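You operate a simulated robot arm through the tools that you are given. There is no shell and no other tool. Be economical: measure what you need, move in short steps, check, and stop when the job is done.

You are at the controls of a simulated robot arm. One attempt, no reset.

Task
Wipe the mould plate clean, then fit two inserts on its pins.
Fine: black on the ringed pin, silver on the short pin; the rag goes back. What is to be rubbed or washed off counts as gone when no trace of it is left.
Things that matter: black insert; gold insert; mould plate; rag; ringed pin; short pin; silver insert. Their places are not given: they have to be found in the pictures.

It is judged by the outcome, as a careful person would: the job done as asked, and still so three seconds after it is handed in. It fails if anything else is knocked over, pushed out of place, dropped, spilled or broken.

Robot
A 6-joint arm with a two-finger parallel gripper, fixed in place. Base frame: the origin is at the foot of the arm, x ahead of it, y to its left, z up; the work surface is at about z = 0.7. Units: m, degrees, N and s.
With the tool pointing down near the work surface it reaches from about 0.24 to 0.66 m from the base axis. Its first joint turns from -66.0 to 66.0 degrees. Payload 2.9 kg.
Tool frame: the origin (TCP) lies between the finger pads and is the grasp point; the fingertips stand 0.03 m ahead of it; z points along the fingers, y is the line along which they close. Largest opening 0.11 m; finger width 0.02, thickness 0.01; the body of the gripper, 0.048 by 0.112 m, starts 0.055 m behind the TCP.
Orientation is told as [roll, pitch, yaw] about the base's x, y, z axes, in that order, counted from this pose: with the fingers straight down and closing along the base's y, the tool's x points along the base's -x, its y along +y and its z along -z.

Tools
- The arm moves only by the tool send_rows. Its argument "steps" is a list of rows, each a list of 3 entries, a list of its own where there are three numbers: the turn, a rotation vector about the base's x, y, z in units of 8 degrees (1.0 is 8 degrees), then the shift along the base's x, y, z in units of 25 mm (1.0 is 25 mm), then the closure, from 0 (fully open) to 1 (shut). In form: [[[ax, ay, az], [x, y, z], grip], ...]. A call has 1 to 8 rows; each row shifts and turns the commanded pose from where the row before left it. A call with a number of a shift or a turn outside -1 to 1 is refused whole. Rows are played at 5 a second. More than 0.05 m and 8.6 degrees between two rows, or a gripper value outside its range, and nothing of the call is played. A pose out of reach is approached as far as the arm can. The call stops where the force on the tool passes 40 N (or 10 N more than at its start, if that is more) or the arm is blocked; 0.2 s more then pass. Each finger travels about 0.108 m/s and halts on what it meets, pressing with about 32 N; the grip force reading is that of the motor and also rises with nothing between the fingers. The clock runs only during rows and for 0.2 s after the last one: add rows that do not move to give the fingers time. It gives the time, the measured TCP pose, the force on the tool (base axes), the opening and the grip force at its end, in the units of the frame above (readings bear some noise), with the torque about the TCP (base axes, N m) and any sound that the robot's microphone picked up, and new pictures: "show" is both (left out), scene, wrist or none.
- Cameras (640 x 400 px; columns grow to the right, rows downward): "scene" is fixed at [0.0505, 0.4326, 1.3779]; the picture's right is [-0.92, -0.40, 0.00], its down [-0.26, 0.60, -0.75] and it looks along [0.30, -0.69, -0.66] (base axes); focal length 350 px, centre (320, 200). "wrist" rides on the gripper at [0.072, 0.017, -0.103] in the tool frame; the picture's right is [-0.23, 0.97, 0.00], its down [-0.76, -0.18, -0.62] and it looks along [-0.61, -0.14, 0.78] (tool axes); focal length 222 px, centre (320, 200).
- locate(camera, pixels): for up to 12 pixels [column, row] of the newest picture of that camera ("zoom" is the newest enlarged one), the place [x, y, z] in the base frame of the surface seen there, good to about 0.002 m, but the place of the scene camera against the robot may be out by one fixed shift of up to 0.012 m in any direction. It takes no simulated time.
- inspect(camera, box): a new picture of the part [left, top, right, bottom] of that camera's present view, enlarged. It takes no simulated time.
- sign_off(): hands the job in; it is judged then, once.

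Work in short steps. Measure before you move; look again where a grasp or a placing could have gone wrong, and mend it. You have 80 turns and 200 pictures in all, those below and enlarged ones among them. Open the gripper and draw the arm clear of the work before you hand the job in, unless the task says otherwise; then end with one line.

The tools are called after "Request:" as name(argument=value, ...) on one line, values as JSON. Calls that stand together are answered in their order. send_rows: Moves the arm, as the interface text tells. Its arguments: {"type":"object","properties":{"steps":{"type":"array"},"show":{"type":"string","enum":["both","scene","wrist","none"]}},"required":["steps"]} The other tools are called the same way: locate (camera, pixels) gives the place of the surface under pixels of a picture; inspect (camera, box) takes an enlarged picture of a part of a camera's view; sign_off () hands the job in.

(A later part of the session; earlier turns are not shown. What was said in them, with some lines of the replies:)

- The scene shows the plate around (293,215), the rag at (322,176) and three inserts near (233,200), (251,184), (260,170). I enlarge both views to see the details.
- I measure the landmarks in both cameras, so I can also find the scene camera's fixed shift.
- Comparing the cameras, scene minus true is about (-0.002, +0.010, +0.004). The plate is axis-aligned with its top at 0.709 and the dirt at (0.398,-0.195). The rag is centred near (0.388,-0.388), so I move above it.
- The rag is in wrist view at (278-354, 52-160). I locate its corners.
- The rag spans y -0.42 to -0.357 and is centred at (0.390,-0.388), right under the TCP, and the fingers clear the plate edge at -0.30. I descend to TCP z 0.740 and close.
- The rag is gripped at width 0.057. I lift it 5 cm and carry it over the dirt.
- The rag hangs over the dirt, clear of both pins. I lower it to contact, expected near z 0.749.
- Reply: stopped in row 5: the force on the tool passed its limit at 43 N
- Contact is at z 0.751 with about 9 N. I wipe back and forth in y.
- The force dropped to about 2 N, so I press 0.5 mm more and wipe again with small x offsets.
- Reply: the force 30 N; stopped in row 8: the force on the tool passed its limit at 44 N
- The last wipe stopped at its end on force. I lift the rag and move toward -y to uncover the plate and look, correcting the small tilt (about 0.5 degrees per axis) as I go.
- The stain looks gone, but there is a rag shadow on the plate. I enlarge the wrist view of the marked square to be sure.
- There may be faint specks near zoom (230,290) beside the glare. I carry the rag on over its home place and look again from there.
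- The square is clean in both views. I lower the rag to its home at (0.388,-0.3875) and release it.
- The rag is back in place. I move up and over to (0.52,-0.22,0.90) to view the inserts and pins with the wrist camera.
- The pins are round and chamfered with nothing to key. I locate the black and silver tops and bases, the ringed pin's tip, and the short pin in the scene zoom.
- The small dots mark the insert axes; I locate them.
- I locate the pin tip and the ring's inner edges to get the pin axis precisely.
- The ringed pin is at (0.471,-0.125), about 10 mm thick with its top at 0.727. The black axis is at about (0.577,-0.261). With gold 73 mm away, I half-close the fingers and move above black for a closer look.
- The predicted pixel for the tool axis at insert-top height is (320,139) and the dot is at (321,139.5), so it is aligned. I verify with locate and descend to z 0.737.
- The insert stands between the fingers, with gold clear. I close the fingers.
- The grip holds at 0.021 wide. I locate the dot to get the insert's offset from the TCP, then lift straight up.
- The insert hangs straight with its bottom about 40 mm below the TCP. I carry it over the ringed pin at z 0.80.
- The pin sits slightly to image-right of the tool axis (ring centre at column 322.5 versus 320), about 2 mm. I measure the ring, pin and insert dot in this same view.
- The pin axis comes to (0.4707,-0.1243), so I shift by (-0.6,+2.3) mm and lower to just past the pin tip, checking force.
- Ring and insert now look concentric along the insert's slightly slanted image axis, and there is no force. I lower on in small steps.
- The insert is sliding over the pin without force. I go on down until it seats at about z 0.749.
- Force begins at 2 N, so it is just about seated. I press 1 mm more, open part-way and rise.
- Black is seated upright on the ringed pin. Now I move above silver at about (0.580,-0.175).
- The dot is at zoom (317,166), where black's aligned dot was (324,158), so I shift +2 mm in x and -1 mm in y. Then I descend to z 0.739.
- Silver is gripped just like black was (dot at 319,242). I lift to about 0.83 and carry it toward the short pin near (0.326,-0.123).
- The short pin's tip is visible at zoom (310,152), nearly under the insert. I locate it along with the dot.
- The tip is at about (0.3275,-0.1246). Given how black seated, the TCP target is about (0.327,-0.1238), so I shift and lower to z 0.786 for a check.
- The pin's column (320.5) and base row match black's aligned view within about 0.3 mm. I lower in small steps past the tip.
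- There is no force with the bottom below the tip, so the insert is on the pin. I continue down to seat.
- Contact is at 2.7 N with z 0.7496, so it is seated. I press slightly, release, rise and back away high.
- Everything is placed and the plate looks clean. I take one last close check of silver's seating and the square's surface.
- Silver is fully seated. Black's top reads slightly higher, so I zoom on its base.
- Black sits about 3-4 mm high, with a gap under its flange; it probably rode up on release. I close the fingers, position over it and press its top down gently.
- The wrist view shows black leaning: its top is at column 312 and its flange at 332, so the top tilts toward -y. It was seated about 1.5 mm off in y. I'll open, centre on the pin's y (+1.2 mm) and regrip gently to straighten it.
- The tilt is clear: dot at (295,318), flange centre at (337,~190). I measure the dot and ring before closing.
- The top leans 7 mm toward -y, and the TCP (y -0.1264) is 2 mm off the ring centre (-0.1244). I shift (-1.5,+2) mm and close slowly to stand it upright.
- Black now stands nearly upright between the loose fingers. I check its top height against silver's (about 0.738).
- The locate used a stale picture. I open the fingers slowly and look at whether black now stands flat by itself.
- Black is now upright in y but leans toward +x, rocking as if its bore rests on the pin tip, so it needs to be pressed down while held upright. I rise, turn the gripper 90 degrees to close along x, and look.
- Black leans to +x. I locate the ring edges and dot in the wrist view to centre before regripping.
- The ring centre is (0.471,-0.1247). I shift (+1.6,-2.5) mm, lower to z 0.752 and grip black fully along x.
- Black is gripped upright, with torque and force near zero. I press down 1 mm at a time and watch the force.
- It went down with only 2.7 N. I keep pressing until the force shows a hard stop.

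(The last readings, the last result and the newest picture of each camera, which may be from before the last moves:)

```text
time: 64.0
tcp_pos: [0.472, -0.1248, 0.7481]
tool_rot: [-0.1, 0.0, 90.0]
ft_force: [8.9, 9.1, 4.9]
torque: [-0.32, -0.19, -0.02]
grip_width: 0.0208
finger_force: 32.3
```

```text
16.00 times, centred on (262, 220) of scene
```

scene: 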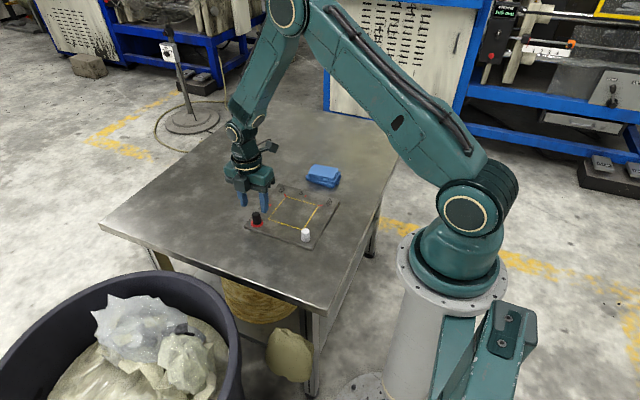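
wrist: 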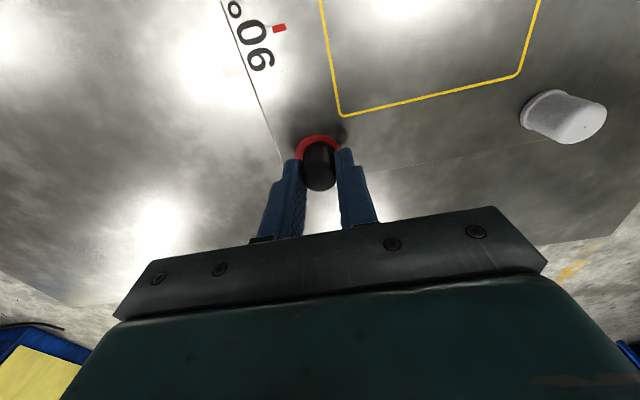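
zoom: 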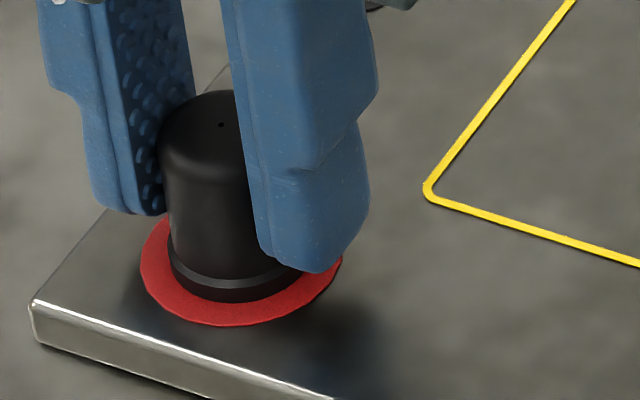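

Height now corresponds to full seating (bottom at about 0.708), with some side load. I open slowly and rise to see how it sits.

Request:
send_rows(steps=[[[0, 0, 0], [0, 0, 0], 0.78], [[0, 0, 0], [0, 0, 0], 0.7], [[0, 0, 0], [0, 0, 0], 0.6], [[0, 0, 0], [0, 0, 0], 0.55], [[0, 0, 0], [0, 0, 0.4], 0.55], [[0, 0, 0], [0, 0, 0.8], 0.55], [[0, 0, 0], [0, 0, 0.6], 0.55], [[0, 0, 0], [0, 0, 0], 0.55]], show="wrist")

Request:
inspect(camera="scene", box=[246, 207, 278, 232])

Request:
inspect(camera="wrist", box=[240, 100, 400, 200])

```text
time: 65.8
tcp_pos: [0.4723, -0.1253, 0.7932]
tool_rot: [0.2, 0.0, 90.0]
ft_force: [0.2, -0.1, 0.1]
torque: [0.01, -0.01, 0.0]
grip_width: 0.0492
finger_force: 0.0
```

wrist: 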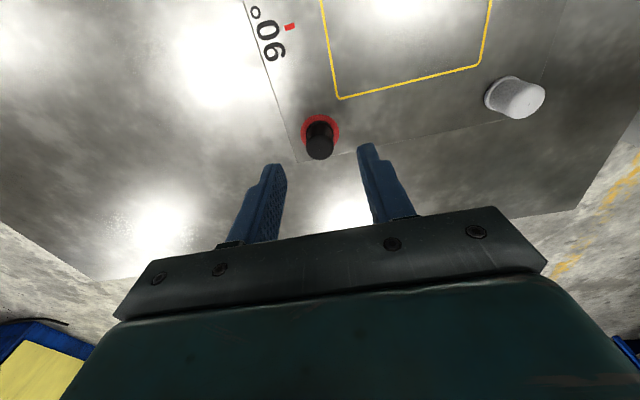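

```text
16.00 times, centred on (262, 220) of scene
```

zoom: 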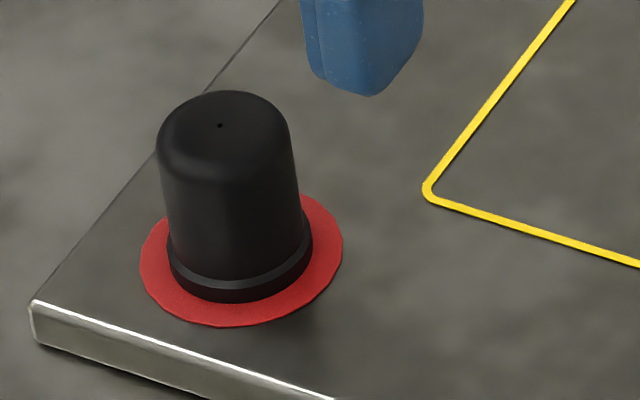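

```text
4.00 times, centred on (320, 150) of wrist
```

zoom: 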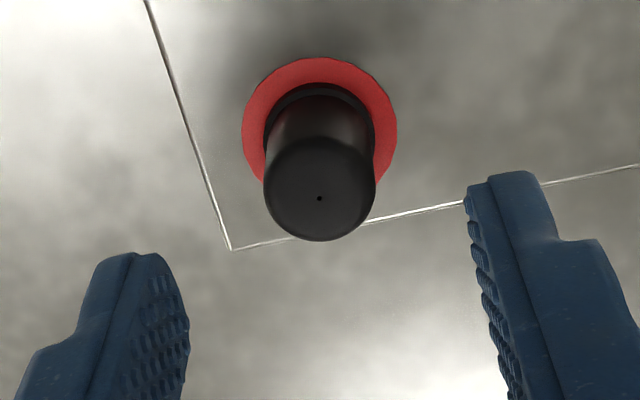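

Black looks flat on the plate now. I measure its dot height and compare with silver's in this view.

Request:
locate(camera="wrist", pixels=[[319.75, 149.5], [318, 148], [321.5, 151], [525, 97], [300.7, 131.5], [339.2, 130], [320, 114.7]])

Request:
locate(camera="scene", pixels=[[257, 214.8], [256.6, 214.8], [257.4, 215.2], [257, 215.5], [305.5, 230.4], [305.5, 230.8]])

Request:
inspect(camera="scene", box=[240, 203, 320, 253])

```text
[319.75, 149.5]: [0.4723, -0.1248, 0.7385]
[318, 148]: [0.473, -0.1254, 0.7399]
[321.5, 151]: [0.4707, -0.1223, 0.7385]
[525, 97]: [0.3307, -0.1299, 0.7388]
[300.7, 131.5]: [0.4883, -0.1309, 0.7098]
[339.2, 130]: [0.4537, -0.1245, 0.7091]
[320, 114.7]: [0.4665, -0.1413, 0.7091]
```

```text
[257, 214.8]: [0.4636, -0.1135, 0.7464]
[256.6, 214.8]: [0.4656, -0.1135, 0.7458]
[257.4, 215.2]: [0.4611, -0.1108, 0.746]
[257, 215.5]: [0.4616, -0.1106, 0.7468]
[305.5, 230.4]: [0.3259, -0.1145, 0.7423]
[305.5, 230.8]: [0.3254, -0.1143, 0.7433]
```

```text
8.00 times, centred on (280, 228) of scene
```

zoom: 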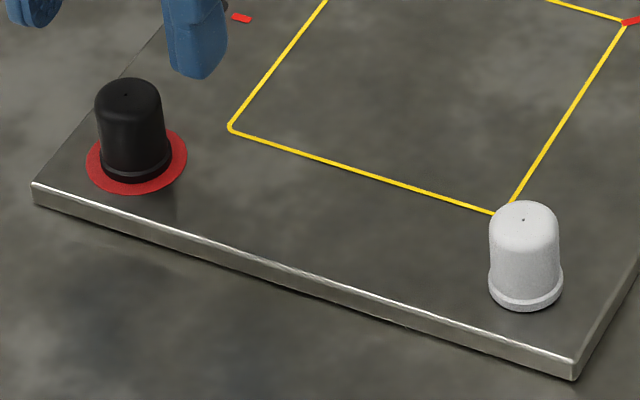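

In the wrist view black's top (0.7385) now matches silver's (0.7388), and it is centred and upright. I retreat upward and do a final check with fresh pictures.

Request:
send_rows(steps=[[[0, 0, 0], [0, 0, 0.9], 0.5], [[0, 0, 0], [0, 0, 0.9], 0.4], [[0, 0, 0], [0, 0, 0.9], 0.2], [[0, 0, 0], [0, -0.5, 0.9], 0], [[0, 0, 0], [0, -0.8, 0.9], 0], [[0, 0, 0], [0, -0.8, 0.5], 0], [[0, 0, 0], [0, 0, 0], 0], [[0, 0, 0], [0, 0, 0], 0]])

Request:
locate(camera="scene", pixels=[[255.8, 214.8], [256.2, 214.8], [255.8, 215.2], [305.5, 230.4], [305.5, 230.8]])

Request:
inspect(camera="scene", box=[246, 207, 278, 232])

Request:
inspect(camera="scene", box=[210, 150, 370, 250])

```text
time: 67.7
tcp_pos: [0.4701, -0.1782, 0.9199]
tool_rot: [0.1, 0.0, 89.9]
ft_force: [0.7, 0.2, 0.8]
torque: [0.0, -0.01, -0.01]
grip_width: 0.1102
finger_force: 0.0
```

scene: 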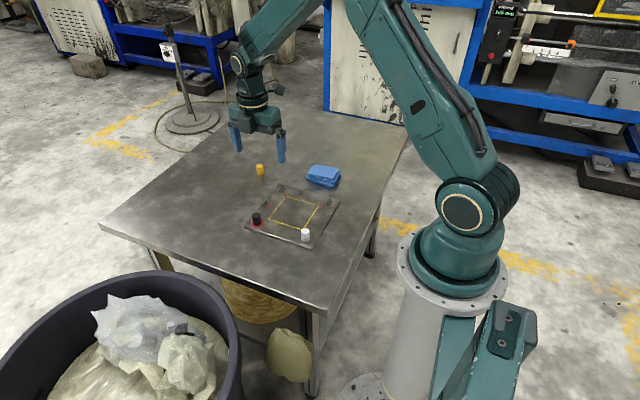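
wrist: 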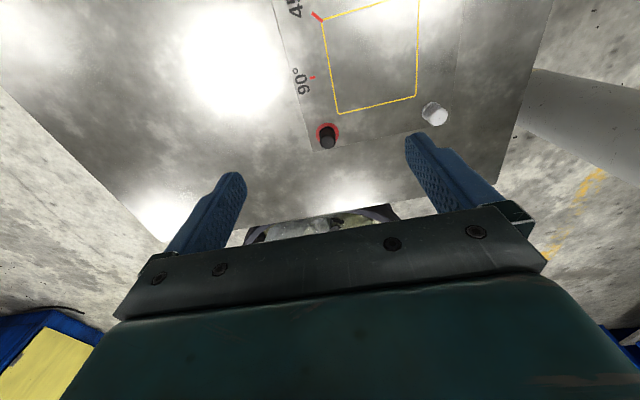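

```text
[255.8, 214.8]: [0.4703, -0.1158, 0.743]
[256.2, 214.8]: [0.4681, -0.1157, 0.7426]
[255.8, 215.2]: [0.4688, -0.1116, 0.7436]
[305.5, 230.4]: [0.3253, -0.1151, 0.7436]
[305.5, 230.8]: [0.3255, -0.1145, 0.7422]
```

```text
16.00 times, centred on (262, 220) of scene
```

zoom: 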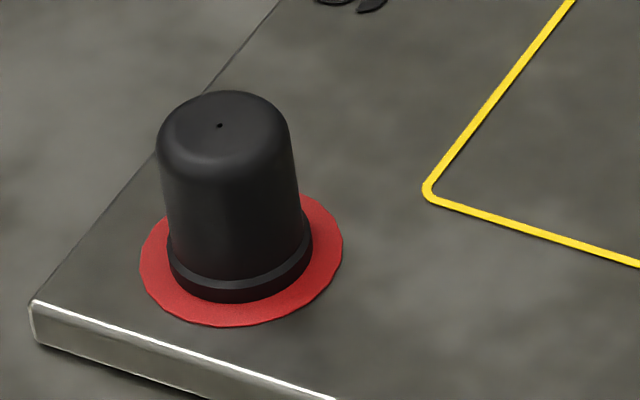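

```text
4.00 times, centred on (290, 200) of scene
```

zoom: 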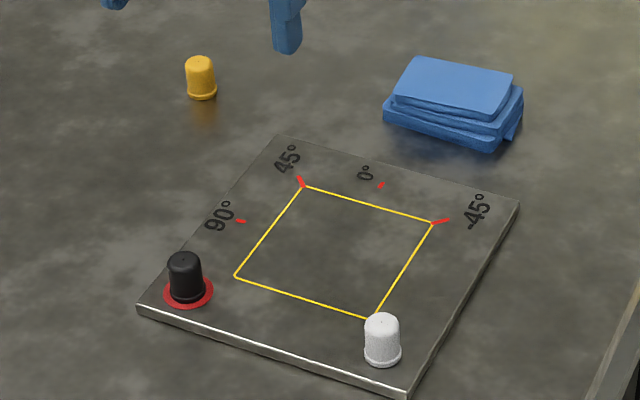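

Both insert tops now read the same height (scene z 0.743). The plate is clean and unmoved, the rag is back, gold is untouched, and the arm is clear with the gripper open, so I hand the job in.

Request:
sign_off()

```text
The job is handed in.
```

The mould plate is wiped clean, black is fully seated on the ringed pin, silver is on the short pin, and the rag is back in its place; black first sat tilted and had to be gripped again and pressed down.
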